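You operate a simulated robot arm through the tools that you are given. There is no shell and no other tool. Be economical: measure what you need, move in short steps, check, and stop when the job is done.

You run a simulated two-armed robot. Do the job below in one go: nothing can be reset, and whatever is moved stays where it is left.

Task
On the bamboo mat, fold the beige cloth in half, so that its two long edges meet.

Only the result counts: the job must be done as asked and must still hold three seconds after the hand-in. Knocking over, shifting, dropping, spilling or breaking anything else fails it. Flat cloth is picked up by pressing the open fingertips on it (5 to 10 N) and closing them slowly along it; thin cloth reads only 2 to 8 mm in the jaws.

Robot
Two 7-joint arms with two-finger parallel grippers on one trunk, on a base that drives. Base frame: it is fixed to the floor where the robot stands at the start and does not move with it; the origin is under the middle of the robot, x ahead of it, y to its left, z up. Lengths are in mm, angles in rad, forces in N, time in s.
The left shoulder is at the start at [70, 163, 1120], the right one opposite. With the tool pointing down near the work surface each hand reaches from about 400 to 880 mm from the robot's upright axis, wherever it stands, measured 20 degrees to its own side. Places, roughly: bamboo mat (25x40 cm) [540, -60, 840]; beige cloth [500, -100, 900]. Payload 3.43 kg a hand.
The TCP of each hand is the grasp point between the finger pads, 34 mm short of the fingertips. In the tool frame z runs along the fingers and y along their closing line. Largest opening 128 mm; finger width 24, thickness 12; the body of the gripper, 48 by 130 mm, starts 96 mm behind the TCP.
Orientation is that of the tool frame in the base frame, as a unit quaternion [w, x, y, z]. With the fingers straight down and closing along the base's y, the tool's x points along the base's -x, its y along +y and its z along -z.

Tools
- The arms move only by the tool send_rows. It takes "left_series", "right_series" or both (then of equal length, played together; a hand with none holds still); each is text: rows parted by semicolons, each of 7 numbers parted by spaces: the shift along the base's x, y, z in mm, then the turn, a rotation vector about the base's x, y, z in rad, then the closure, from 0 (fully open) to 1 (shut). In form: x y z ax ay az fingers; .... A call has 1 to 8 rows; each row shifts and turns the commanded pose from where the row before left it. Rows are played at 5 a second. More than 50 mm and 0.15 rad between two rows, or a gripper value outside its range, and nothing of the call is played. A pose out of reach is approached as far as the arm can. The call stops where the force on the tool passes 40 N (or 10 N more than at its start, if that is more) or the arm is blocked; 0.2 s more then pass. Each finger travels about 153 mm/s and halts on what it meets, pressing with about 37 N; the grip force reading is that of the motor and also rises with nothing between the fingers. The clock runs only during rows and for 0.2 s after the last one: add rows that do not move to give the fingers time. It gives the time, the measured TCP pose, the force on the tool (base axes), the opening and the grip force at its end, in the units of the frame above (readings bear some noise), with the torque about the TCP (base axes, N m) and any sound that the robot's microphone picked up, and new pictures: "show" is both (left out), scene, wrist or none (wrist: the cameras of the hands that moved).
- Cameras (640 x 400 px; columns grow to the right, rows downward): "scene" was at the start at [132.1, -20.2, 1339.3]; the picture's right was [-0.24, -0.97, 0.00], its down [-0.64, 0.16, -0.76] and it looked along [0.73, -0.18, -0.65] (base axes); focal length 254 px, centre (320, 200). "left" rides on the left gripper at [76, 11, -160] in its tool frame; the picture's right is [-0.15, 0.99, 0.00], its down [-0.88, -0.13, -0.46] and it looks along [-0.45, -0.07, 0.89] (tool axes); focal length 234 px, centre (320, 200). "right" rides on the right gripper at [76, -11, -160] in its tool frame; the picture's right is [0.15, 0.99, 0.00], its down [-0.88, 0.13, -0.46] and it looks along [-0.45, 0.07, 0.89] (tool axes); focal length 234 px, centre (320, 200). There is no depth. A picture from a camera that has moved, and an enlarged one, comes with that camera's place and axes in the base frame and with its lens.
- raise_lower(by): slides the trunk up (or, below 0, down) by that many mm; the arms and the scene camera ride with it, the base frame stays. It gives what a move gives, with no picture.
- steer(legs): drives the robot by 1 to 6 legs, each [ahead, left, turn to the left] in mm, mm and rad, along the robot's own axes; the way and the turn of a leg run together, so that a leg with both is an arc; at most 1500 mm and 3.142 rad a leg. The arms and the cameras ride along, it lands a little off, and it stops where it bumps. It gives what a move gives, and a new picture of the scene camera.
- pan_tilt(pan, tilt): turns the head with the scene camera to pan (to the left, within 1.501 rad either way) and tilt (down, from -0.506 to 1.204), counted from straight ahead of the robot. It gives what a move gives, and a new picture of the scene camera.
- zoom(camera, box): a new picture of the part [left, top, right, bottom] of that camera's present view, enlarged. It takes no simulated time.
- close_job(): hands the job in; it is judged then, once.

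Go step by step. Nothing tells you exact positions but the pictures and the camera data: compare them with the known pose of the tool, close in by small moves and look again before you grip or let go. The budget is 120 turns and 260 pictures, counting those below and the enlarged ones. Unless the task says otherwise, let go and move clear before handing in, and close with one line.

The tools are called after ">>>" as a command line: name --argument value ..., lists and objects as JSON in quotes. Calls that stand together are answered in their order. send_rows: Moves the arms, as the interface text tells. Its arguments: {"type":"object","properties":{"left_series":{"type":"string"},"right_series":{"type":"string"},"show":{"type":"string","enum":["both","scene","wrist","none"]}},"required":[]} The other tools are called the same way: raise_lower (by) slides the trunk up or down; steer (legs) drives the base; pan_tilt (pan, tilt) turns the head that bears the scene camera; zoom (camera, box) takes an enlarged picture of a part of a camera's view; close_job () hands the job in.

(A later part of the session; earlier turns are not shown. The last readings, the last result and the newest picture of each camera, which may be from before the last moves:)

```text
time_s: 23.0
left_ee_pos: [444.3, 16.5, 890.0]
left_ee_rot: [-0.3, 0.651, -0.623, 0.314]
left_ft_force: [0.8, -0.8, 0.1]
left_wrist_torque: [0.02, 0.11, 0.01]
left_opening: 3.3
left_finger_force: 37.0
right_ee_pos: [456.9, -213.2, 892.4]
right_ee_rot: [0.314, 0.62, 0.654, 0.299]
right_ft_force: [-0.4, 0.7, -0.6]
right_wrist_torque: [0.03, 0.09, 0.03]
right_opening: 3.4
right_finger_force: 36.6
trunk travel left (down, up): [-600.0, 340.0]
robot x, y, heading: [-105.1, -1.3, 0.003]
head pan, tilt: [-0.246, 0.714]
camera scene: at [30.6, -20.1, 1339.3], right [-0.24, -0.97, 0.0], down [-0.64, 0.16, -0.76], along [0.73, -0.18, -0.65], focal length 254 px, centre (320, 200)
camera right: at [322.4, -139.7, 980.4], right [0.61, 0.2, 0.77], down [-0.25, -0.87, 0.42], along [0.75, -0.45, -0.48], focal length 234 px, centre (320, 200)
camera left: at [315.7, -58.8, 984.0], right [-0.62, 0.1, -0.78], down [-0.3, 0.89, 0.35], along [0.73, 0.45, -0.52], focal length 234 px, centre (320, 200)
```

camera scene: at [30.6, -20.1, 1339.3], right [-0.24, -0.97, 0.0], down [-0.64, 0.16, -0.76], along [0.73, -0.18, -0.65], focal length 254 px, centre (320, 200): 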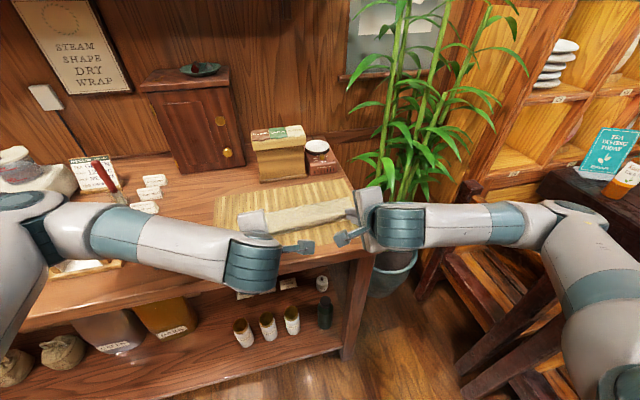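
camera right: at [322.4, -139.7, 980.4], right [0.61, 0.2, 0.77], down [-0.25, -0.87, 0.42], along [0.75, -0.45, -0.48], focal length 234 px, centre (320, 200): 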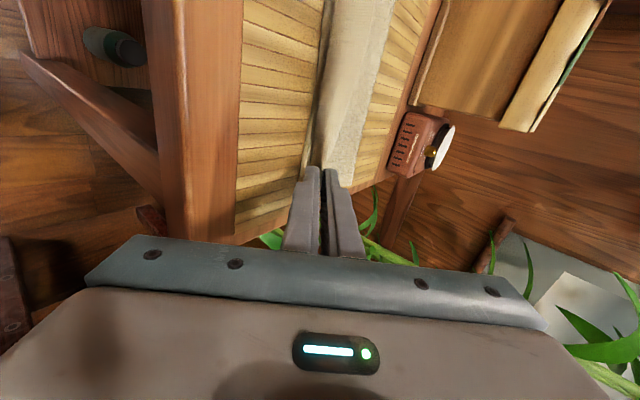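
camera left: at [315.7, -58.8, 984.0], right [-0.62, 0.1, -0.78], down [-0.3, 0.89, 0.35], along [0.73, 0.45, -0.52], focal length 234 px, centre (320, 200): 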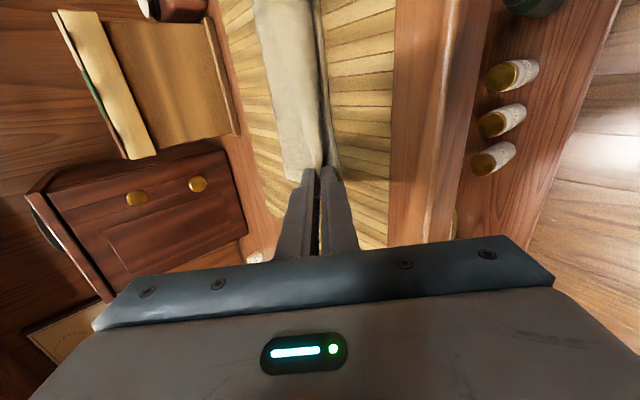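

>>> zoom --camera "scene" --box '[230, 175, 380, 270]'

>>> zoom --camera "left" --box '[220, 0, 400, 200]'

>>> zoom --camera "right" --box '[240, 0, 420, 200]'

```text
4.21 times, centred on (305, 222) of scene
camera zoom: at [30.6, -20.1, 1339.3], right [-0.24, -0.97, 0.0], down [-0.64, 0.16, -0.76], along [0.73, -0.18, -0.65], focal length 1070 px, centre (383, 105)
```

zoom: 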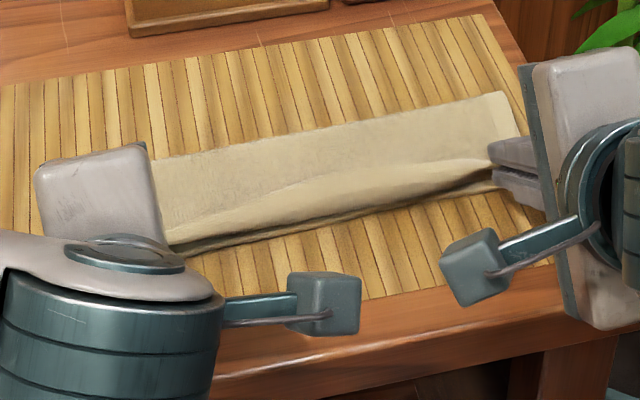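

```text
2.00 times, centred on (310, 100) of left
camera zoom: at [315.7, -58.8, 984.0], right [-0.62, 0.1, -0.78], down [-0.3, 0.89, 0.35], along [0.73, 0.45, -0.52], focal length 468 px, centre (340, 400)
```

zoom: 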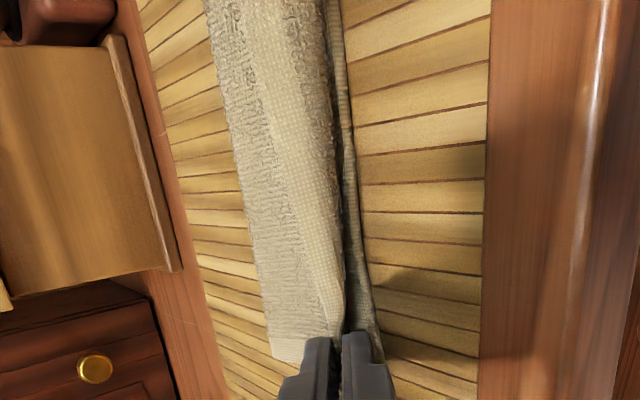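

```text
2.00 times, centred on (330, 100) of right
camera zoom: at [322.4, -139.7, 980.4], right [0.61, 0.2, 0.77], down [-0.25, -0.87, 0.42], along [0.75, -0.45, -0.48], focal length 468 px, centre (300, 400)
```

zoom: 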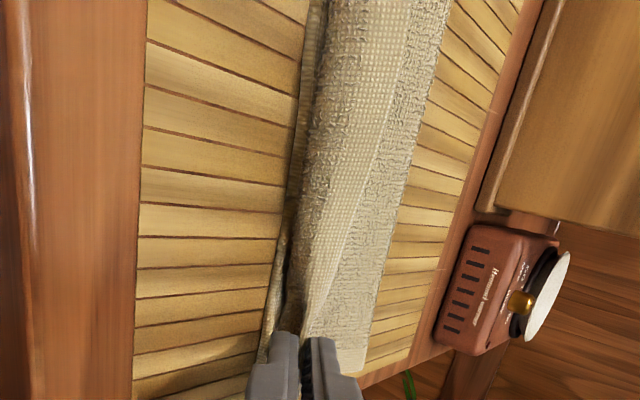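

The fold lines up well, with the top edge just short of the bottom one. I'll open the jaws slightly and draw both hands back along the fingers.

>>> send_rows --left_series "0 0 0 0 0 0 0.95; 0 0 0 0 0 0 0.9; 0 0 0 0 0 0 0.9; -12 0 9 0 0 0 0.9; -20 0 16 0 0 0 0.9; -20 0 25 0 0 0 0.9; 0 0 30 0 0 0 0.9; 0 0 0 0 0 0 0.9" --right_series "0 0 0 0 0 0 0.95; 0 0 0 0 0 0 0.9; 0 0 0 0 0 0 0.9; -12 0 9 0 0 0 0.9; -20 0 16 0 0 0 0.9; -20 0 25 0 0 0 0.9; 0 0 30 0 0 0 0.9; 0 0 0 0 0 0 0.9"

```text
time_s: 24.8
left_ee_pos: [393.4, 17.2, 971.6]
left_ee_rot: [-0.3, 0.651, -0.622, 0.314]
left_ft_force: [0.1, 0.3, -0.4]
left_wrist_torque: [-0.04, -0.01, 0.02]
left_opening: 12.9
left_finger_force: 0.1
right_ee_pos: [463.8, -207.1, 958.5]
right_ee_rot: [0.314, 0.621, 0.653, 0.299]
right_ft_force: [-0.1, 0.5, 0.3]
right_wrist_torque: [0.03, -0.02, 0.04]
right_opening: 12.9
right_finger_force: 0.5
right hand out of reach, approached as far as the arm can: row 4, 5, 6
trunk travel left (down, up): [-600.0, 340.0]
robot x, y, heading: [-100.5, 1.3, 0.001]
head pan, tilt: [-0.246, 0.714]
camera scene: at [30.8, -20.6, 1339.3], right [-0.24, -0.97, 0.0], down [-0.64, 0.16, -0.76], along [0.73, -0.18, -0.66], focal length 254 px, centre (320, 200)
camera right: at [328.8, -133.7, 1047.2], right [0.61, 0.2, 0.77], down [-0.25, -0.87, 0.42], along [0.75, -0.45, -0.49], focal length 234 px, centre (320, 200)
camera left: at [263.6, -59.9, 1064.6], right [-0.62, 0.1, -0.78], down [-0.3, 0.89, 0.35], along [0.73, 0.45, -0.52], focal length 234 px, centre (320, 200)
```

scene: 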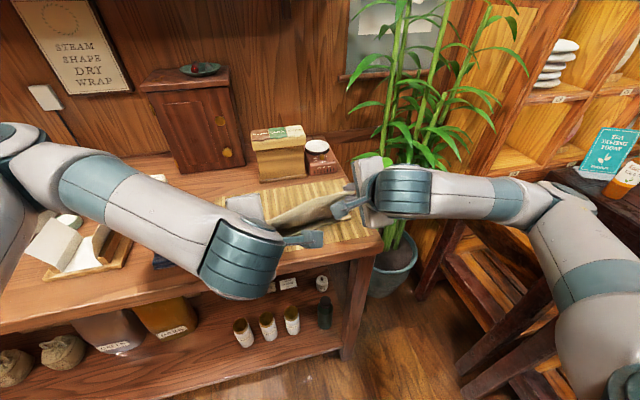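
right: 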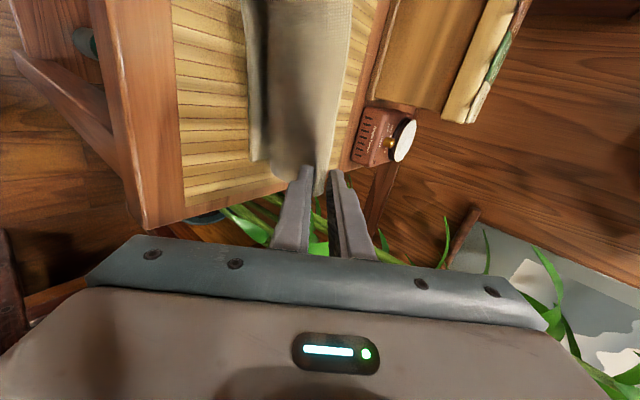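
left: 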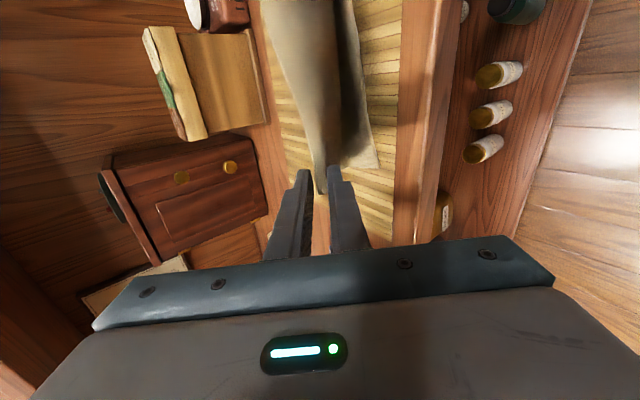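

The right hand couldn't draw back and went up instead, and the cloth seems partly lifted. I'll look closer.

>>> zoom --camera "scene" --box '[230, 165, 390, 270]'

>>> zoom --camera "left" --box '[220, 50, 420, 250]'

>>> zoom --camera "right" --box '[220, 50, 420, 250]'

```text
3.81 times, centred on (310, 218) of scene
camera zoom: at [30.8, -20.6, 1339.3], right [-0.24, -0.97, 0.0], down [-0.64, 0.16, -0.76], along [0.73, -0.18, -0.66], focal length 968 px, centre (358, 133)
```

zoom: 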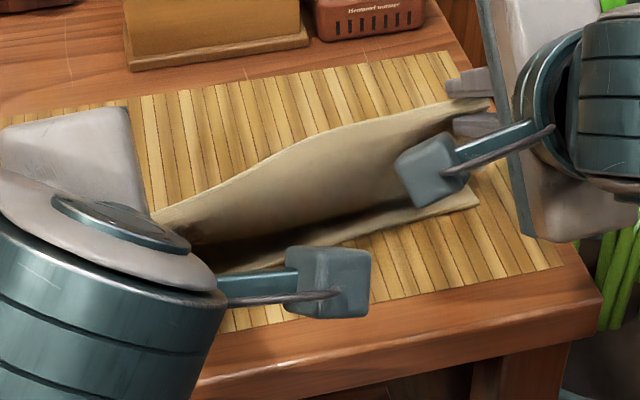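

```text
2.00 times, centred on (320, 150) of left
camera zoom: at [263.6, -59.9, 1064.6], right [-0.62, 0.1, -0.78], down [-0.3, 0.89, 0.35], along [0.73, 0.45, -0.52], focal length 468 px, centre (320, 300)
```

zoom: 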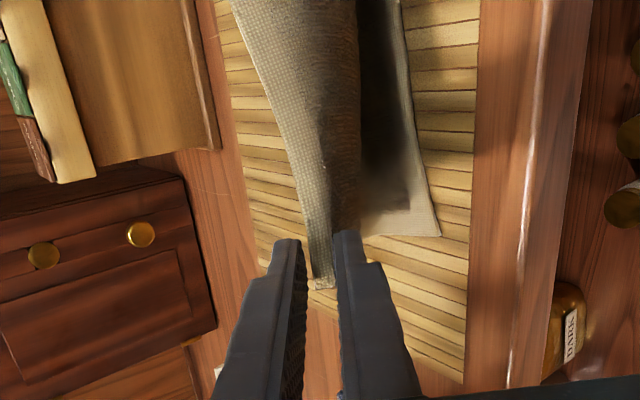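

```text
2.00 times, centred on (320, 150) of right
camera zoom: at [328.8, -133.7, 1047.2], right [0.61, 0.2, 0.77], down [-0.25, -0.87, 0.42], along [0.75, -0.45, -0.49], focal length 468 px, centre (320, 300)
```

zoom: 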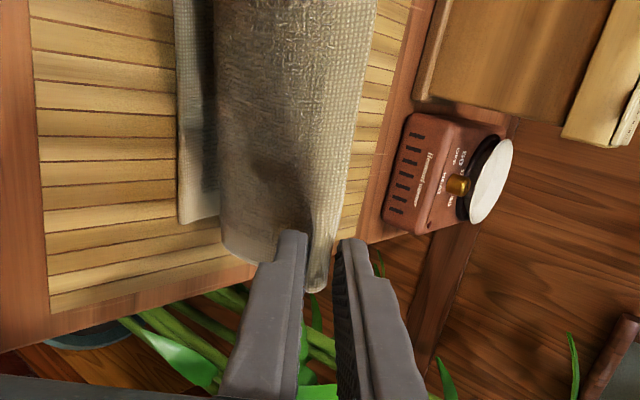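

The lower fingers are under the flap and lifted it when I went up, which also pulled the left near corner to about (432,38). The right near corner is still near (477,-226). I'll re-close on the flap, bring the corners back over the bottom ones, and this time slide out sideways in opposite y directions.

>>> send_rows --left_series "0 0 0 0 0 0 0.95; 0 0 0 0 0 0 1; 0 0 0 0 0 0 1; 0 0 0 0 0 0 1" --right_series "0 0 0 0 0 0 0.95; 0 0 0 0 0 0 1; 0 0 0 0 0 0 1; 0 0 0 0 0 0 1" --show "none"

>>> send_rows --left_series "7 0 -15 0 0 0 1; 7 0 -15 0 0 0 1; 8 0 -15 0 0 0 1; 7 0 -13 0 0 0 1; 0 0 0 0 0 0 1" --right_series "1 0 -12 0 0 0 1; 1 0 -12 0 0 0 1; 1 0 -12 0 0 0 1; 0 0 -10 0 0 0 1; 0 0 0 0 0 0 1"

```text
time_s: 25.8
left_ee_pos: [393.5, 16.0, 971.4]
left_ee_rot: [-0.301, 0.651, -0.622, 0.314]
left_ft_force: [0.3, -0.7, 0.0]
left_wrist_torque: [-0.03, -0.05, -0.04]
left_opening: 3.6
left_finger_force: 36.8
right_ee_pos: [463.6, -207.2, 958.3]
right_ee_rot: [0.314, 0.62, 0.654, 0.297]
right_ft_force: [-0.3, 0.8, 0.4]
right_wrist_torque: [0.04, 0.05, 0.04]
right_opening: 3.5
right_finger_force: 36.9
trunk travel left (down, up): [-600.0, 340.0]
robot x, y, heading: [-104.7, 1.6, 0.001]
head pan, tilt: [-0.246, 0.714]
```

```text
time_s: 27.0
left_ee_pos: [422.5, 17.2, 913.7]
left_ee_rot: [-0.301, 0.651, -0.623, 0.314]
left_ft_force: [-0.5, 0.6, -0.6]
left_wrist_torque: [-0.05, -0.02, 0.03]
left_opening: 3.7
left_finger_force: 37.2
right_ee_pos: [464.9, -208.2, 914.4]
right_ee_rot: [0.315, 0.621, 0.652, 0.3]
right_ft_force: [0.0, 0.1, -0.2]
right_wrist_torque: [0.0, 0.03, -0.02]
right_opening: 3.4
right_finger_force: 36.3
trunk travel left (down, up): [-600.0, 340.0]
robot x, y, heading: [-99.5, 0.1, 0.002]
head pan, tilt: [-0.246, 0.714]
camera scene: at [30.5, -20.3, 1339.3], right [-0.24, -0.97, 0.0], down [-0.63, 0.16, -0.76], along [0.73, -0.18, -0.65], focal length 254 px, centre (320, 200)
camera right: at [329.0, -134.6, 1002.1], right [0.61, 0.2, 0.77], down [-0.25, -0.87, 0.42], along [0.75, -0.45, -0.48], focal length 234 px, centre (320, 200)
camera left: at [292.6, -59.0, 1006.4], right [-0.62, 0.1, -0.78], down [-0.3, 0.89, 0.35], along [0.73, 0.45, -0.52], focal length 234 px, centre (320, 200)
```

scene: 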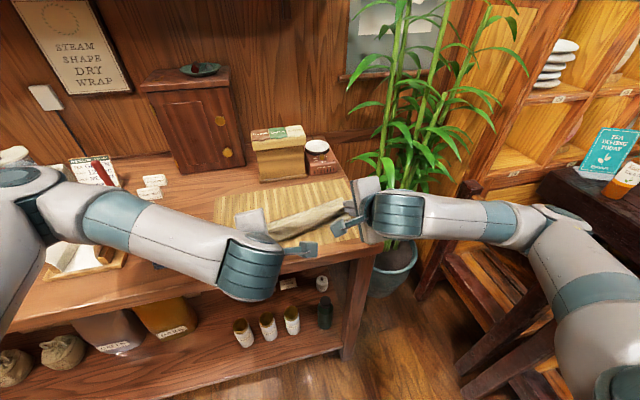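
right: 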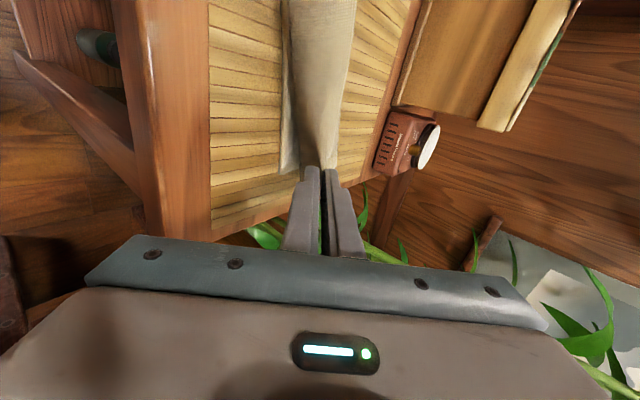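
left: 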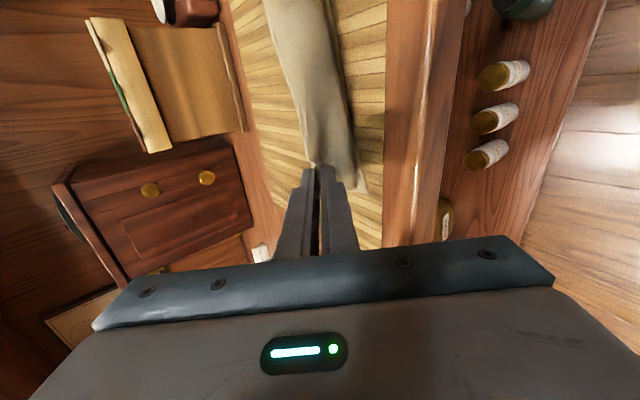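

>>> zoom --camera "left" --box '[230, 0, 410, 220]'

>>> zoom --camera "right" --box '[230, 0, 410, 220]'

>>> zoom --camera "scene" --box '[230, 175, 380, 270]'

```text
1.82 times, centred on (320, 110) of left
camera zoom: at [292.6, -59.0, 1006.4], right [-0.62, 0.1, -0.78], down [-0.3, 0.89, 0.35], along [0.73, 0.45, -0.52], focal length 426 px, centre (320, 364)
```

zoom: 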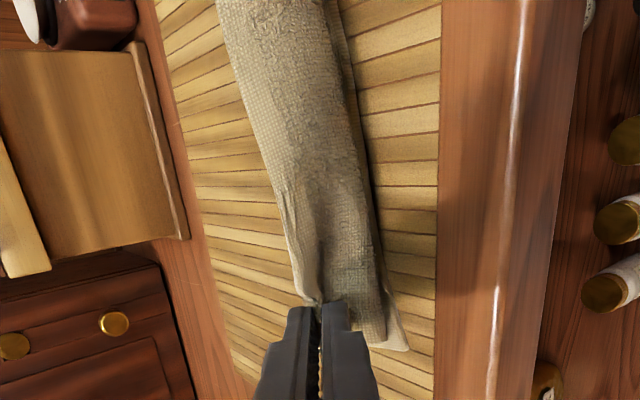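

```text
1.82 times, centred on (320, 110) of right
camera zoom: at [329.0, -134.6, 1002.1], right [0.61, 0.2, 0.77], down [-0.25, -0.87, 0.42], along [0.75, -0.45, -0.48], focal length 426 px, centre (320, 364)
```

zoom: 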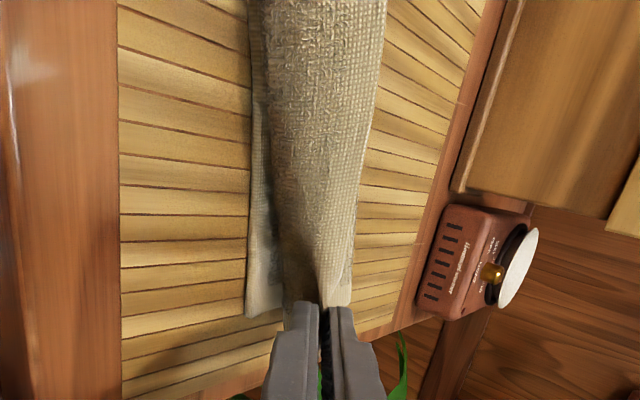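

```text
4.21 times, centred on (305, 222) of scene
camera zoom: at [30.5, -20.3, 1339.3], right [-0.24, -0.97, 0.0], down [-0.63, 0.16, -0.76], along [0.73, -0.18, -0.65], focal length 1070 px, centre (383, 105)
```

zoom: 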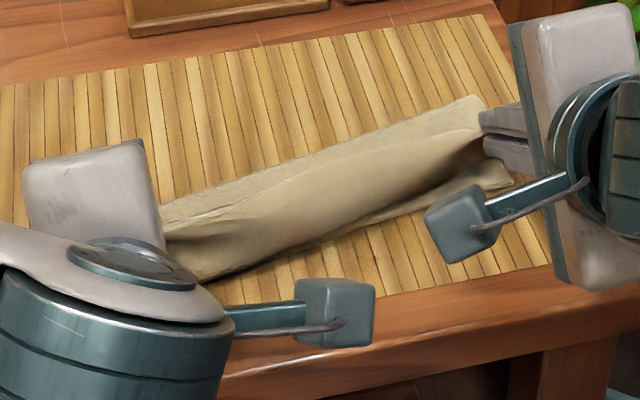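

I think the free edge is held right at the fingertips and the cloth below it bulges toward me. I'll pull slightly toward me and lower, so the held edge sits above the bottom edge.

>>> send_rows --left_series "-5 0 -8 0 0 0 1; -4 0 -8 0 0 0 1; 0 0 -7 0 0 0 1; 0 0 0 0 0 0 1" --right_series "-5 0 -8 0 0 0 1; -4 0 -8 0 0 0 1; 0 0 -7 0 0 0 1; 0 0 0 0 0 0 1" --show "none"

>>> zoom --camera "left" --box '[230, 0, 410, 220]'

>>> zoom --camera "right" --box '[230, 0, 410, 220]'

>>> zoom --camera "scene" --box '[230, 175, 380, 270]'

```text
time_s: 28.0
left_ee_pos: [414.9, 17.9, 890.9]
left_ee_rot: [-0.301, 0.651, -0.623, 0.314]
left_ft_force: [0.8, -0.5, 0.3]
left_wrist_torque: [0.01, -0.03, 0.0]
left_opening: 3.3
left_finger_force: 37.0
right_ee_pos: [454.8, -207.6, 890.6]
right_ee_rot: [0.315, 0.621, 0.653, 0.299]
right_ft_force: [-0.2, 0.4, 1.0]
right_wrist_torque: [-0.01, 0.01, -0.04]
right_opening: 3.4
right_finger_force: 37.0
trunk travel left (down, up): [-600.0, 340.0]
robot x, y, heading: [-103.5, -1.2, 0.001]
head pan, tilt: [-0.246, 0.714]
```

```text
1.82 times, centred on (320, 110) of left
camera zoom: at [283.4, -58.9, 983.8], right [-0.62, 0.1, -0.78], down [-0.3, 0.89, 0.35], along [0.73, 0.45, -0.52], focal length 426 px, centre (320, 364)
```

zoom: 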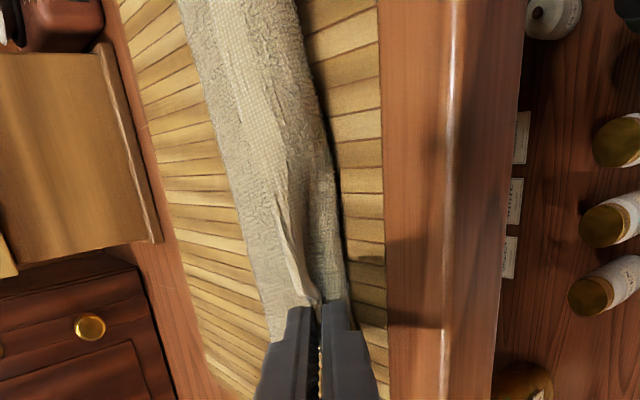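

```text
1.82 times, centred on (320, 110) of right
camera zoom: at [320.1, -134.0, 978.4], right [0.61, 0.2, 0.77], down [-0.25, -0.87, 0.42], along [0.75, -0.45, -0.48], focal length 426 px, centre (320, 364)
```

zoom: 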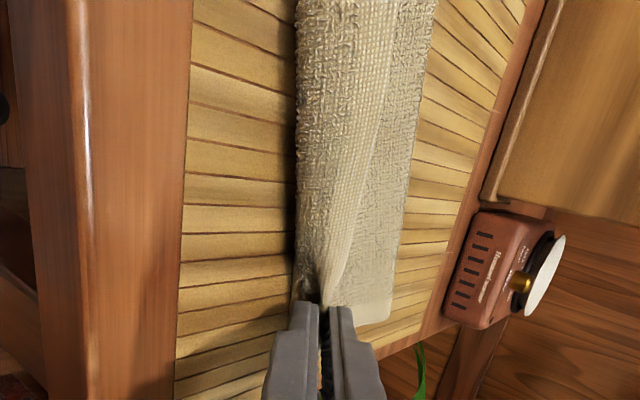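

```text
4.21 times, centred on (305, 222) of scene
camera zoom: at [30.5, -20.2, 1339.3], right [-0.24, -0.97, 0.0], down [-0.63, 0.16, -0.76], along [0.73, -0.18, -0.65], focal length 1070 px, centre (383, 105)
```

zoom: 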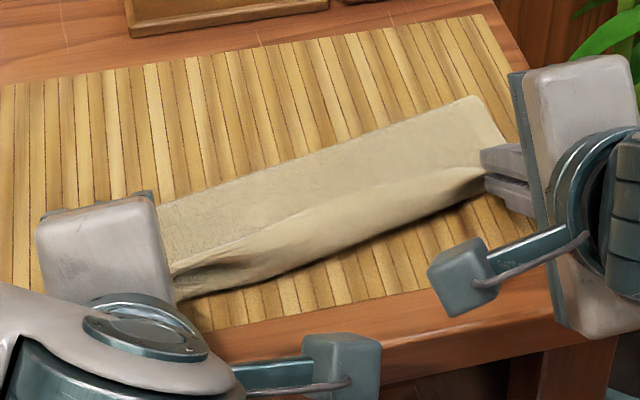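

>>> zoom --camera "scene" --box '[265, 205, 325, 250]'

>>> zoom --camera "left" --box '[280, 80, 350, 180]'

>>> zoom --camera "right" --box '[290, 80, 360, 180]'

```text
8.89 times, centred on (295, 228) of scene
camera zoom: at [30.5, -20.2, 1339.3], right [-0.24, -0.97, 0.0], down [-0.63, 0.16, -0.76], along [0.73, -0.18, -0.65], focal length 2258 px, centre (542, -44)
```

zoom: 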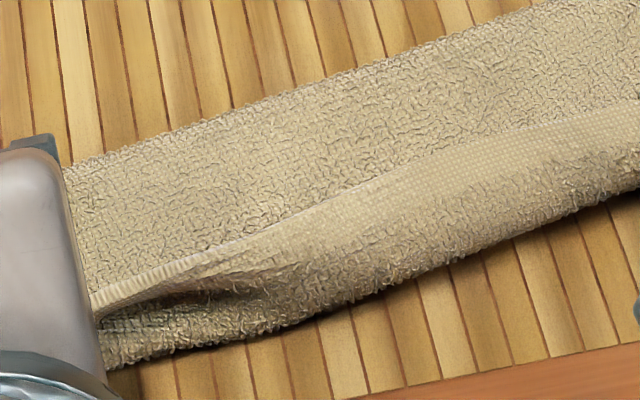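

```text
4.00 times, centred on (315, 130) of left
camera zoom: at [283.4, -58.9, 983.8], right [-0.62, 0.1, -0.78], down [-0.3, 0.89, 0.35], along [0.73, 0.45, -0.52], focal length 937 px, centre (340, 480)
```

zoom: 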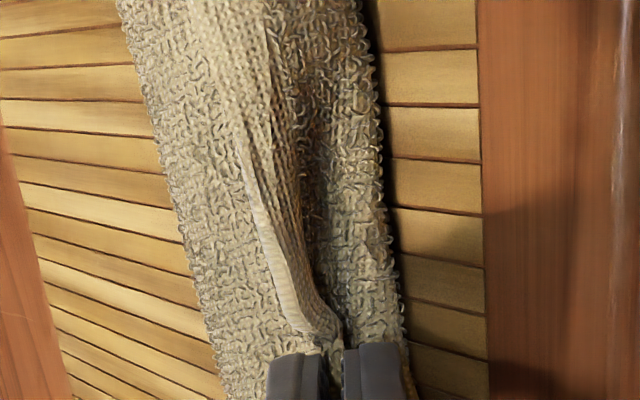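

```text
4.00 times, centred on (325, 130) of right
camera zoom: at [320.1, -134.0, 978.4], right [0.61, 0.2, 0.77], down [-0.25, -0.87, 0.42], along [0.75, -0.45, -0.48], focal length 937 px, centre (300, 480)
```

zoom: 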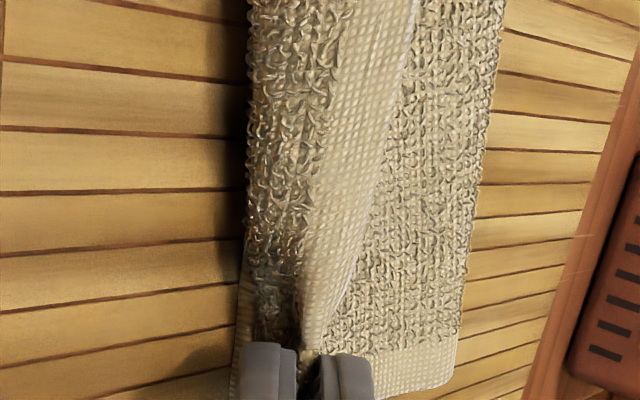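

The hem texture shows the held strip is rolled back on top, with its free edge pointing away from me. I'll bring the fingers upright around their tips, open wide, lift straight off and look.

>>> send_rows --left_series "3.8 0 1.8 0 0.128 0 1; 3.8 0 1.8 0 0.128 0 1; 3.8 0 1.8 0 0.128 0 1; 3.8 0 1.8 0 0.129 0 1; 3.8 0 1.8 0 0.129 0 1; 3.8 0 1.8 0 0.129 0 1; 3.8 0 1.8 0 0.129 0 1; 0 0 0 0 0 0 1" --right_series "3.8 0 1.8 0 0.128 0 1; 3.8 0 1.8 0 0.128 0 1; 3.8 0 1.8 0 0.128 0 1; 3.8 0 1.8 0 0.129 0 1; 3.8 0 1.8 0 0.129 0 1; 3.8 0 1.8 0 0.129 0 1; 3.8 0 1.8 0 0.129 0 1; 0 0 0 0 0 0 1" --show "none"

>>> send_rows --left_series "0 0 0 0 0 0 0.85; 0 0 0 0 0 0 0.7; 0 0 0 0 0 0 0.7; 0 0 20 0 0 0 0.7; 0 0 40 0 0 0 0.7; 0 40 40 0 0 0 0.7; -30 40 30 0 0 0 0.7; -30 30 0 0 0 0 0.7" --right_series "0 0 0 0 0 0 0.85; 0 0 0 0 0 0 0.7; 0 0 0 0 0 0 0.7; 0 0 20 0 0 0 0.7; 0 0 40 0 0 0 0.7; 0 -40 40 0 0 0 0.7; 0 -40 30 0 0 0 0.7; 0 -30 0 0 0 0 0.7"

>>> zoom --camera "scene" --box '[230, 175, 380, 270]'

```text
time_s: 29.8
left_ee_pos: [440.1, 17.1, 902.6]
left_ee_rot: [0.0, 0.723, -0.691, -0.001]
left_ft_force: [-0.2, -0.2, 0.9]
left_wrist_torque: [-0.01, -0.09, -0.04]
left_opening: 3.3
left_finger_force: 37.0
right_ee_pos: [481.6, -208.2, 905.0]
right_ee_rot: [-0.001, 0.688, 0.726, 0.0]
right_ft_force: [0.2, 1.2, 0.2]
right_wrist_torque: [0.03, -0.08, -0.01]
right_opening: 3.4
right_finger_force: 37.3
trunk travel left (down, up): [-600.0, 340.0]
robot x, y, heading: [-102.3, -0.6, 0.003]
head pan, tilt: [-0.246, 0.714]
```

```text
refused: row 6 steps farther than a row can; nothing moved
```

```text
4.21 times, centred on (305, 222) of scene
camera zoom: at [29.9, -20.3, 1339.4], right [-0.24, -0.97, 0.0], down [-0.63, 0.16, -0.76], along [0.73, -0.18, -0.65], focal length 1070 px, centre (383, 105)
```

zoom: 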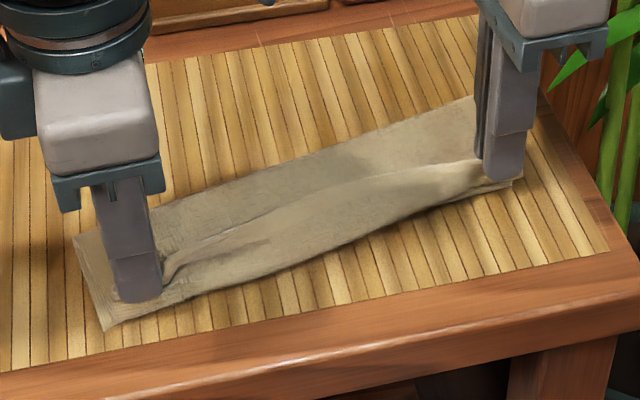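

Now the layout is clear, so I'll open and lift straight off.

>>> send_rows --left_series "0 0 0 0 0 0 0.85; 0 0 0 0 0 0 0.7; 0 0 0 0 0 0 0.7; 0 0 20 0 0 0 0.7; 0 0 40 0 0 0 0.7; 0 20 40 0 0 0 0.7; -20 40 10 0 0 0 0.7; -20 40 0 0 0 0 0.7" --right_series "0 0 0 0 0 0 0.85; 0 0 0 0 0 0 0.7; 0 0 0 0 0 0 0.7; 0 0 20 0 0 0 0.7; 0 0 40 0 0 0 0.7; 0 -20 40 0 0 0 0.7; 0 -40 10 0 0 0 0.7; 0 -40 0 0 0 0 0.7"

>>> zoom --camera "scene" --box '[230, 175, 380, 270]'

```text
time_s: 31.6
left_ee_pos: [397.0, 116.8, 1012.7]
left_ee_rot: [-0.001, 0.723, -0.691, 0.001]
left_ft_force: [-0.6, 0.2, 0.3]
left_wrist_torque: [-0.02, -0.03, 0.03]
left_opening: 38.0
left_finger_force: 0.2
right_ee_pos: [478.3, -307.2, 1015.6]
right_ee_rot: [0.0, 0.689, 0.725, 0.0]
right_ft_force: [-0.4, -0.4, 0.6]
right_wrist_torque: [-0.03, 0.0, 0.02]
right_opening: 38.4
right_finger_force: 0.0
trunk travel left (down, up): [-600.0, 340.0]
robot x, y, heading: [-101.8, -2.0, -0.002]
head pan, tilt: [-0.246, 0.714]
camera scene: at [29.3, -19.7, 1339.5], right [-0.24, -0.97, 0.0], down [-0.63, 0.16, -0.76], along [0.73, -0.18, -0.65], focal length 254 px, centre (320, 200)
camera right: at [463.4, -233.7, 1174.7], right [0.98, 0.2, 0.0], down [0.18, -0.87, 0.46], along [0.09, -0.45, -0.89], focal length 234 px, centre (320, 200)
camera left: at [389.6, 40.7, 1172.5], right [-0.99, 0.1, 0.0], down [0.09, 0.89, 0.46], along [0.05, 0.45, -0.89], focal length 234 px, centre (320, 200)
```

scene: 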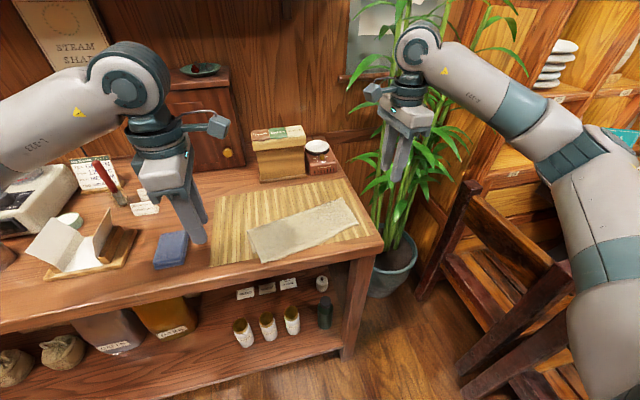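
right: 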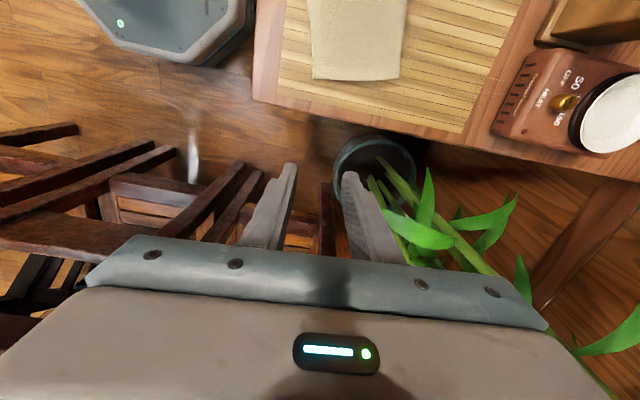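
left: 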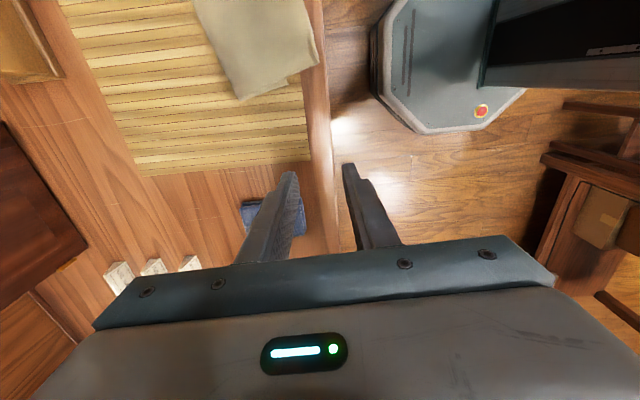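

```text
4.21 times, centred on (305, 222) of scene
camera zoom: at [29.3, -19.7, 1339.5], right [-0.24, -0.97, 0.0], down [-0.63, 0.16, -0.76], along [0.73, -0.18, -0.65], focal length 1070 px, centre (383, 105)
```

zoom: 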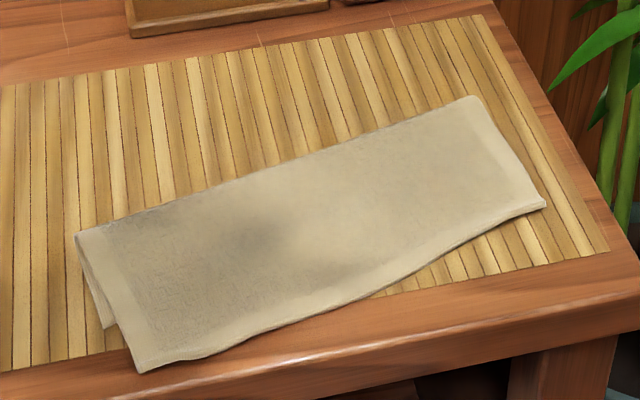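

The towel fell flat by itself on release, but the top layer overhangs the bottom by about 30–35 mm (top depth about 112, bottom about 77). I'll regrip the top's near edge at the ends, closing along the edge this time, and re-lay it with the right radius. First I'll turn the hands.

>>> send_rows --left_series "0 0 0 0 0 -0.138 0.7; 0 0 0 0 0 -0.138 0.7; 0 0 0 0 0 -0.138 0.7; 0 0 0 0 0 -0.138 0.7; 0 0 0 0 0 -0.138 0.7; 0 0 0 0 0 -0.138 0.7; 0 0 0 0 0 -0.138 0.7; 0 0 0 0 0 -0.138 0.7" --right_series "0 0 0 0 0 0.146 0.7; 0 0 0 0 0 0.146 0.7; 0 0 0 0 0 0.146 0.7; 0 0 0 0 0 0.146 0.7; 0 0 0 0 0 0.146 0.7; 0 0 0 0 0 0.146 0.7; 0 0 0 0 0 0.146 0.7; 0 0 0 0 0 0.146 0.7" --show "none"

>>> send_rows --left_series "0 0 0 0 0 -0.138 0.7; 0 0 0 0 0 -0.138 0.7; 0 0 0 0 0 0 0.7; 0 0 0 0 0 0 0.7; 0 0 0 0 0 0 0.7" --right_series "0 0 0 0 0 0.146 0.7; 0 0 0 0 0 0.146 0.7; 0 0 0 0 0 0.146 0.7; 0 0 0 0 0 0.146 0.7; 0 0 0 0 0 0 0.7"

>>> zoom --camera "scene" --box '[230, 175, 380, 270]'

```text
time_s: 33.4
left_ee_pos: [400.8, 116.5, 1012.7]
left_ee_rot: [-0.001, -0.252, 0.968, 0.0]
left_ft_force: [0.1, -0.4, -0.4]
left_wrist_torque: [0.0, 0.01, 0.01]
left_opening: 38.4
left_finger_force: 0.2
right_ee_pos: [481.2, -308.4, 1011.8]
right_ee_rot: [0.0, 0.173, 0.985, -0.001]
right_ft_force: [1.1, -0.1, 0.8]
right_wrist_torque: [0.02, 0.03, 0.01]
right_opening: 38.3
right_finger_force: 0.1
trunk travel left (down, up): [-600.0, 340.0]
robot x, y, heading: [-98.7, 2.7, 0.0]
head pan, tilt: [-0.246, 0.714]
```

```text
time_s: 34.6
left_ee_pos: [401.5, 117.8, 1013.3]
left_ee_rot: [0.0, -0.118, 0.993, 0.0]
left_ft_force: [-0.1, -0.3, 0.1]
left_wrist_torque: [0.01, -0.02, -0.02]
left_opening: 38.4
left_finger_force: 0.1
right_ee_pos: [480.3, -308.7, 1013.5]
right_ee_rot: [0.001, -0.118, 0.993, -0.001]
right_ft_force: [-0.6, 0.8, -0.1]
right_wrist_torque: [0.01, 0.02, 0.01]
right_opening: 38.2
right_finger_force: 0.1
trunk travel left (down, up): [-600.0, 340.0]
robot x, y, heading: [-102.1, -0.2, -0.001]
head pan, tilt: [-0.246, 0.714]
camera scene: at [30.7, -20.2, 1339.3], right [-0.24, -0.97, 0.0], down [-0.64, 0.16, -0.76], along [0.73, -0.18, -0.65], focal length 254 px, centre (320, 200)
camera right: at [409.8, -337.7, 1173.2], right [-0.37, 0.93, 0.0], down [0.83, 0.33, 0.45], along [0.42, 0.17, -0.89], focal length 234 px, centre (320, 200)
camera left: at [323.8, 111.0, 1172.5], right [-0.09, 1.0, 0.0], down [0.89, 0.08, 0.46], along [0.45, 0.04, -0.89], focal length 234 px, centre (320, 200)
```

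scene: 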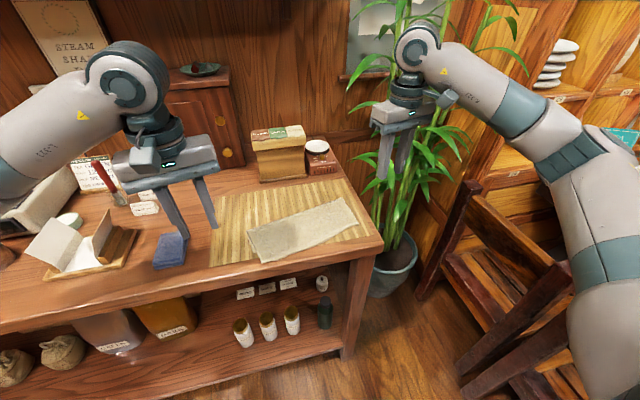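
right: 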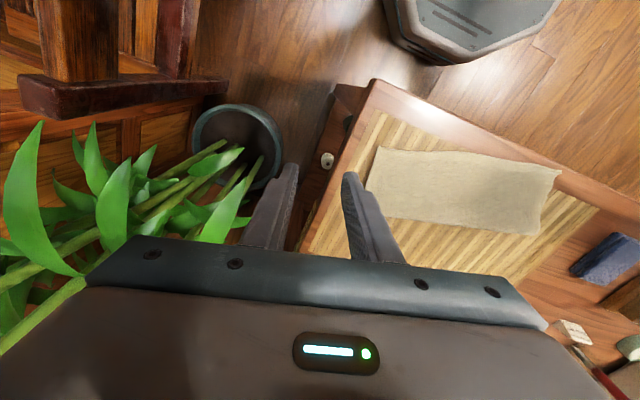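
left: 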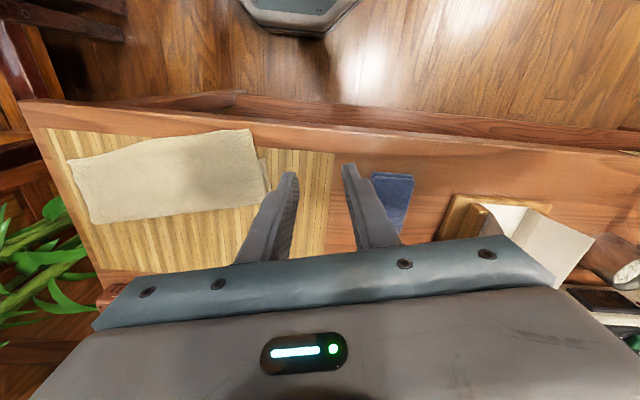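

```text
4.21 times, centred on (305, 222) of scene
camera zoom: at [30.7, -20.2, 1339.3], right [-0.24, -0.97, 0.0], down [-0.64, 0.16, -0.76], along [0.73, -0.18, -0.65], focal length 1070 px, centre (383, 105)
```

zoom: 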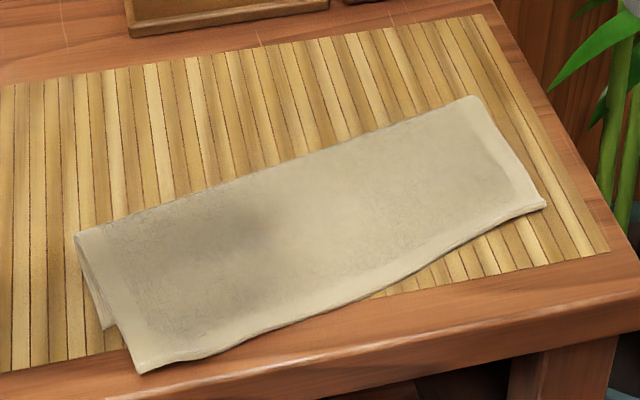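

>>> zoom --camera "left" --box '[50, 110, 290, 260]'

>>> zoom --camera "right" --box '[340, 110, 580, 260]'

```text
2.67 times, centred on (170, 185) of left
camera zoom: at [323.8, 111.0, 1172.5], right [-0.09, 1.0, 0.0], down [0.89, 0.08, 0.46], along [0.45, 0.04, -0.89], focal length 624 px, centre (720, 240)
```

zoom: 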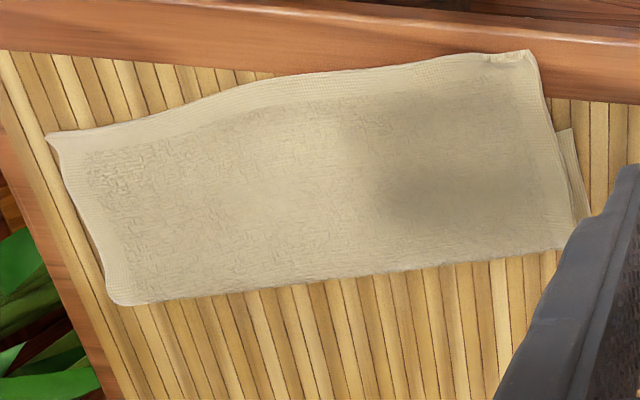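

```text
2.67 times, centred on (460, 185) of right
camera zoom: at [409.8, -337.7, 1173.2], right [-0.37, 0.93, 0.0], down [0.83, 0.33, 0.45], along [0.42, 0.17, -0.89], focal length 624 px, centre (-53, 240)
```

zoom: 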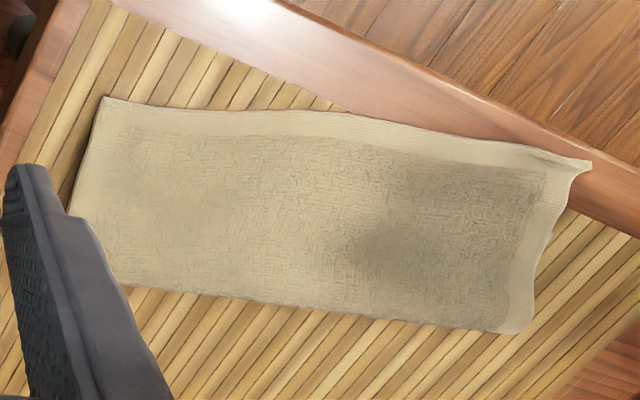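

Corners now: top-near edge TL≈(388,25) and TR≈(454,-232), fold FL≈(496,45) and FR≈(560,-229), bottom near edge about (425,41) to (480,-225). I'll move above the overhanging top hem, about 30 mm in from each corner.

>>> send_rows --left_series "3 -40 0 0 0 0.015 0.73; 3 -40 0 0 0 0 0.73; 2 -40 -20 0 0 0 0.73; 0 0 -40 0 0 0 0.73; 0 0 -35 0 0 0 0.73; 0 0 0 0 0 0 0.73" --right_series "-7 40 0 0 0 0.015 0.73; -7 40 0 0 0 0 0.73; -7 31 -20 0 0 0 0.73; 0 0 -40 0 0 0 0.73; 0 0 -35 0 0 0 0.73; 0 0 0 0 0 0 0.73"

>>> zoom --camera "scene" --box '[230, 175, 380, 270]'

```text
time_s: 36.0
left_ee_pos: [408.3, -1.4, 919.2]
left_ee_rot: [0.0, -0.125, 0.992, -0.001]
left_ft_force: [-0.4, -1.4, 0.3]
left_wrist_torque: [-0.01, -0.01, -0.01]
left_opening: 34.6
left_finger_force: 0.1
right_ee_pos: [461.3, -197.0, 918.4]
right_ee_rot: [0.0, -0.124, 0.992, -0.001]
right_ft_force: [-0.6, 0.3, -0.6]
right_wrist_torque: [0.01, -0.02, -0.02]
right_opening: 34.7
right_finger_force: 0.0
trunk travel left (down, up): [-600.0, 340.0]
robot x, y, heading: [-102.2, -4.3, 0.002]
head pan, tilt: [-0.246, 0.714]
camera scene: at [30.3, -20.1, 1339.4], right [-0.24, -0.97, 0.0], down [-0.63, 0.16, -0.76], along [0.73, -0.18, -0.65], focal length 254 px, centre (320, 200)
camera right: at [389.3, -227.3, 1078.5], right [-0.39, 0.92, 0.0], down [0.82, 0.34, 0.46], along [0.42, 0.17, -0.89], focal length 234 px, centre (320, 200)
camera left: at [330.7, -10.1, 1078.1], right [-0.1, 0.99, 0.0], down [0.89, 0.09, 0.46], along [0.45, 0.05, -0.89], focal length 234 px, centre (320, 200)
```

scene: 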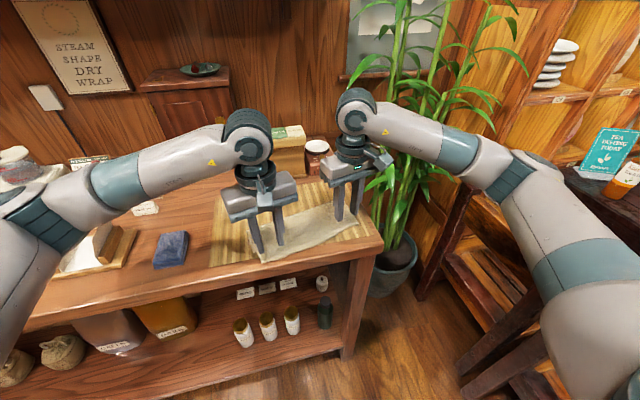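
right: 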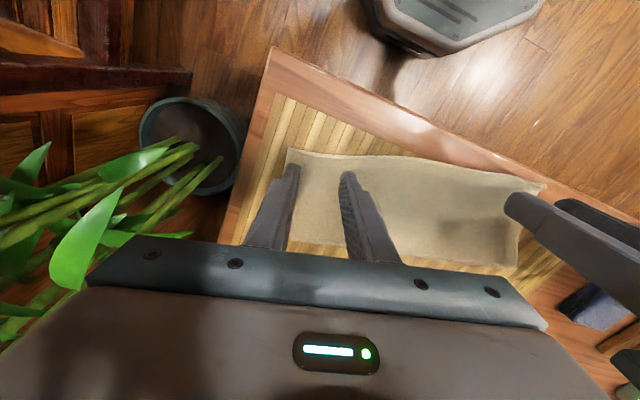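
left: 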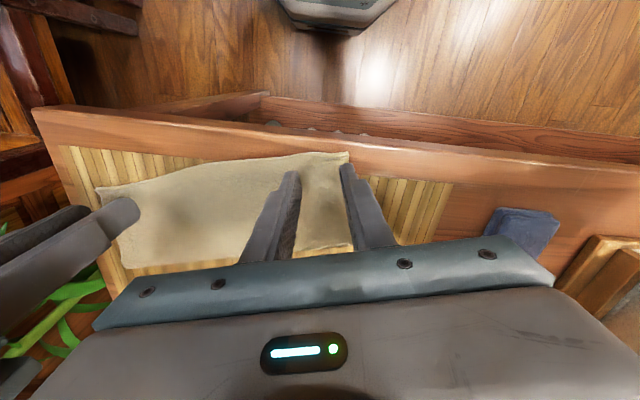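

```text
4.21 times, centred on (305, 222) of scene
camera zoom: at [30.3, -20.1, 1339.4], right [-0.24, -0.97, 0.0], down [-0.63, 0.16, -0.76], along [0.73, -0.18, -0.65], focal length 1070 px, centre (383, 105)
```

zoom: 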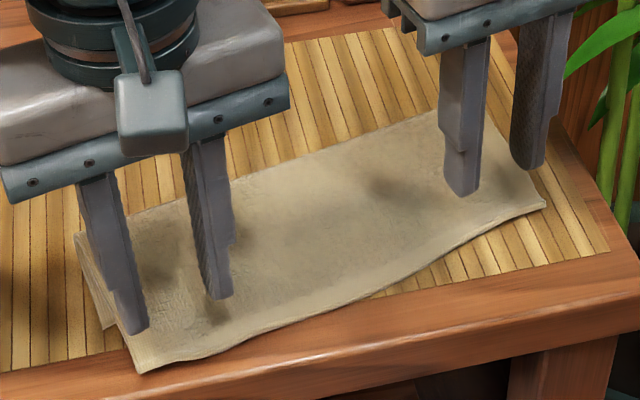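

>>> send_rows --left_series "0 0 -15 0 0 0 0.73; 0 0 -15 0 0 0 0.73; 0 0 0 0 0 0 0.73" --right_series "0 0 -15 0 0 0 0.73; 0 0 -14 0 0 0 0.73; 0 0 0 0 0 0 0.73" --show "none"

>>> send_rows --left_series "0 0 -2 0 0 0 0.73; 0 0 0 0 0 0 0.73" --right_series "0 0 -2 0 0 0 0.73; 0 0 0 0 0 0 0.73" --show "none"

```text
time_s: 36.8
left_ee_pos: [408.0, -2.6, 889.3]
left_ee_rot: [0.0, -0.125, 0.992, 0.0]
left_ft_force: [0.0, -0.4, 0.1]
left_wrist_torque: [-0.01, 0.01, 0.0]
left_opening: 34.8
left_finger_force: 0.0
right_ee_pos: [460.9, -197.3, 889.8]
right_ee_rot: [0.0, -0.124, 0.992, -0.001]
right_ft_force: [0.1, -0.4, 2.7]
right_wrist_torque: [-0.03, -0.02, 0.03]
right_opening: 34.5
right_finger_force: 0.1
trunk travel left (down, up): [-600.0, 340.0]
robot x, y, heading: [-104.8, 2.7, 0.002]
head pan, tilt: [-0.246, 0.714]
```

```text
time_s: 37.4
left_ee_pos: [408.9, -2.1, 887.6]
left_ee_rot: [0.001, -0.125, 0.992, -0.001]
left_ft_force: [2.5, 1.6, 9.6]
left_wrist_torque: [0.04, -0.03, 0.01]
left_opening: 34.3
left_finger_force: 0.1
right_ee_pos: [460.1, -195.8, 888.8]
right_ee_rot: [0.0, -0.123, 0.992, -0.001]
right_ft_force: [0.6, 0.1, 4.9]
right_wrist_torque: [-0.03, -0.07, 0.0]
right_opening: 34.6
right_finger_force: 0.0
trunk travel left (down, up): [-600.0, 340.0]
robot x, y, heading: [-101.9, -0.7, -0.006]
head pan, tilt: [-0.246, 0.714]
```

>>> send_rows --left_series "0 0 0 0 0 0 0.77; 0 0 0 0 0 0 0.81; 0 0 0 0 0 0 0.85; 0 0 0 0 0 0 0.89; 0 0 0 0 0 0 0.92; 0 0 0 0 0 0 0.95; 0 0 0 0 0 0 1; 0 0 0 0 0 0 1" --right_series "0 0 -0.7 0 0 0 0.77; 0 0 0 0 0 0 0.81; 0 0 0 0 0 0 0.85; 0 0 0 0 0 0 0.89; 0 0 0 0 0 0 0.92; 0 0 0 0 0 0 0.95; 0 0 0 0 0 0 1; 0 0 0 0 0 0 1" --show "scene"

>>> zoom --camera "scene" --box '[230, 175, 380, 270]'

>>> zoom --camera "left" --box '[200, 100, 440, 250]'

>>> zoom --camera "right" --box '[200, 100, 440, 250]'

```text
time_s: 39.2
left_ee_pos: [405.2, -1.5, 886.8]
left_ee_rot: [0.001, -0.126, 0.992, 0.0]
left_ft_force: [4.1, -10.9, 7.7]
left_wrist_torque: [-0.41, -0.07, 0.02]
left_opening: 3.7
left_finger_force: 37.0
right_ee_pos: [458.8, -197.5, 886.5]
right_ee_rot: [0.001, -0.124, 0.992, 0.0]
right_ft_force: [-2.7, 9.5, 11.9]
right_wrist_torque: [0.3, 0.01, -0.05]
right_opening: 3.5
right_finger_force: 37.0
trunk travel left (down, up): [-600.0, 340.0]
robot x, y, heading: [-98.2, 2.7, -0.005]
head pan, tilt: [-0.246, 0.714]
camera scene: at [28.9, -19.9, 1339.5], right [-0.24, -0.97, 0.0], down [-0.63, 0.16, -0.76], along [0.73, -0.18, -0.65], focal length 254 px, centre (320, 200)
```

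scene: 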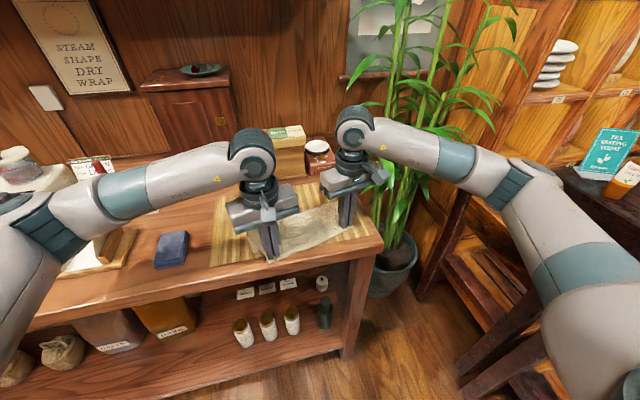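

```text
4.21 times, centred on (305, 222) of scene
camera zoom: at [28.9, -19.9, 1339.5], right [-0.24, -0.97, 0.0], down [-0.63, 0.16, -0.76], along [0.73, -0.18, -0.65], focal length 1070 px, centre (383, 105)
```

zoom: 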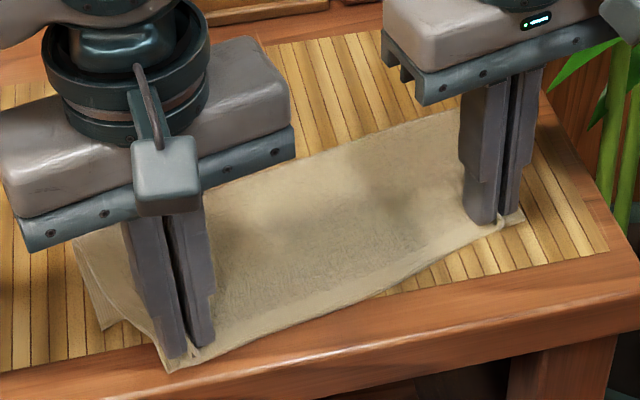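

```text
2.67 times, centred on (320, 175) of left
camera zoom: at [330.3, -10.9, 1046.7], right [-0.1, 0.99, 0.0], down [0.88, 0.09, 0.46], along [0.45, 0.05, -0.89], focal length 624 px, centre (320, 267)
```

zoom: 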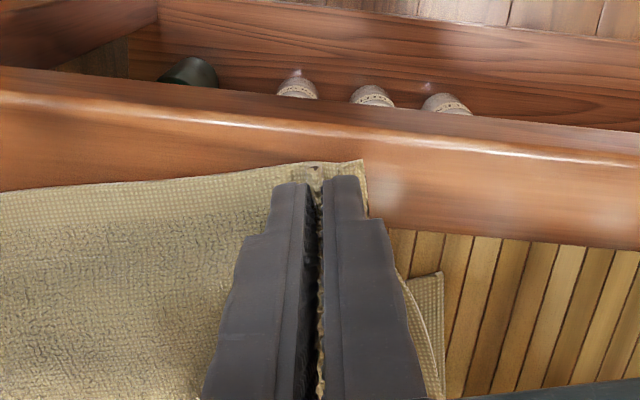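

```text
2.67 times, centred on (320, 175) of right
camera zoom: at [387.7, -227.1, 1047.3], right [-0.39, 0.92, 0.0], down [0.82, 0.34, 0.46], along [0.42, 0.18, -0.89], focal length 624 px, centre (320, 267)
```

zoom: 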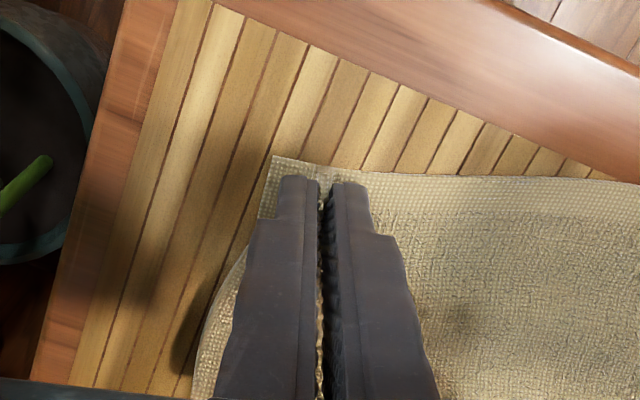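

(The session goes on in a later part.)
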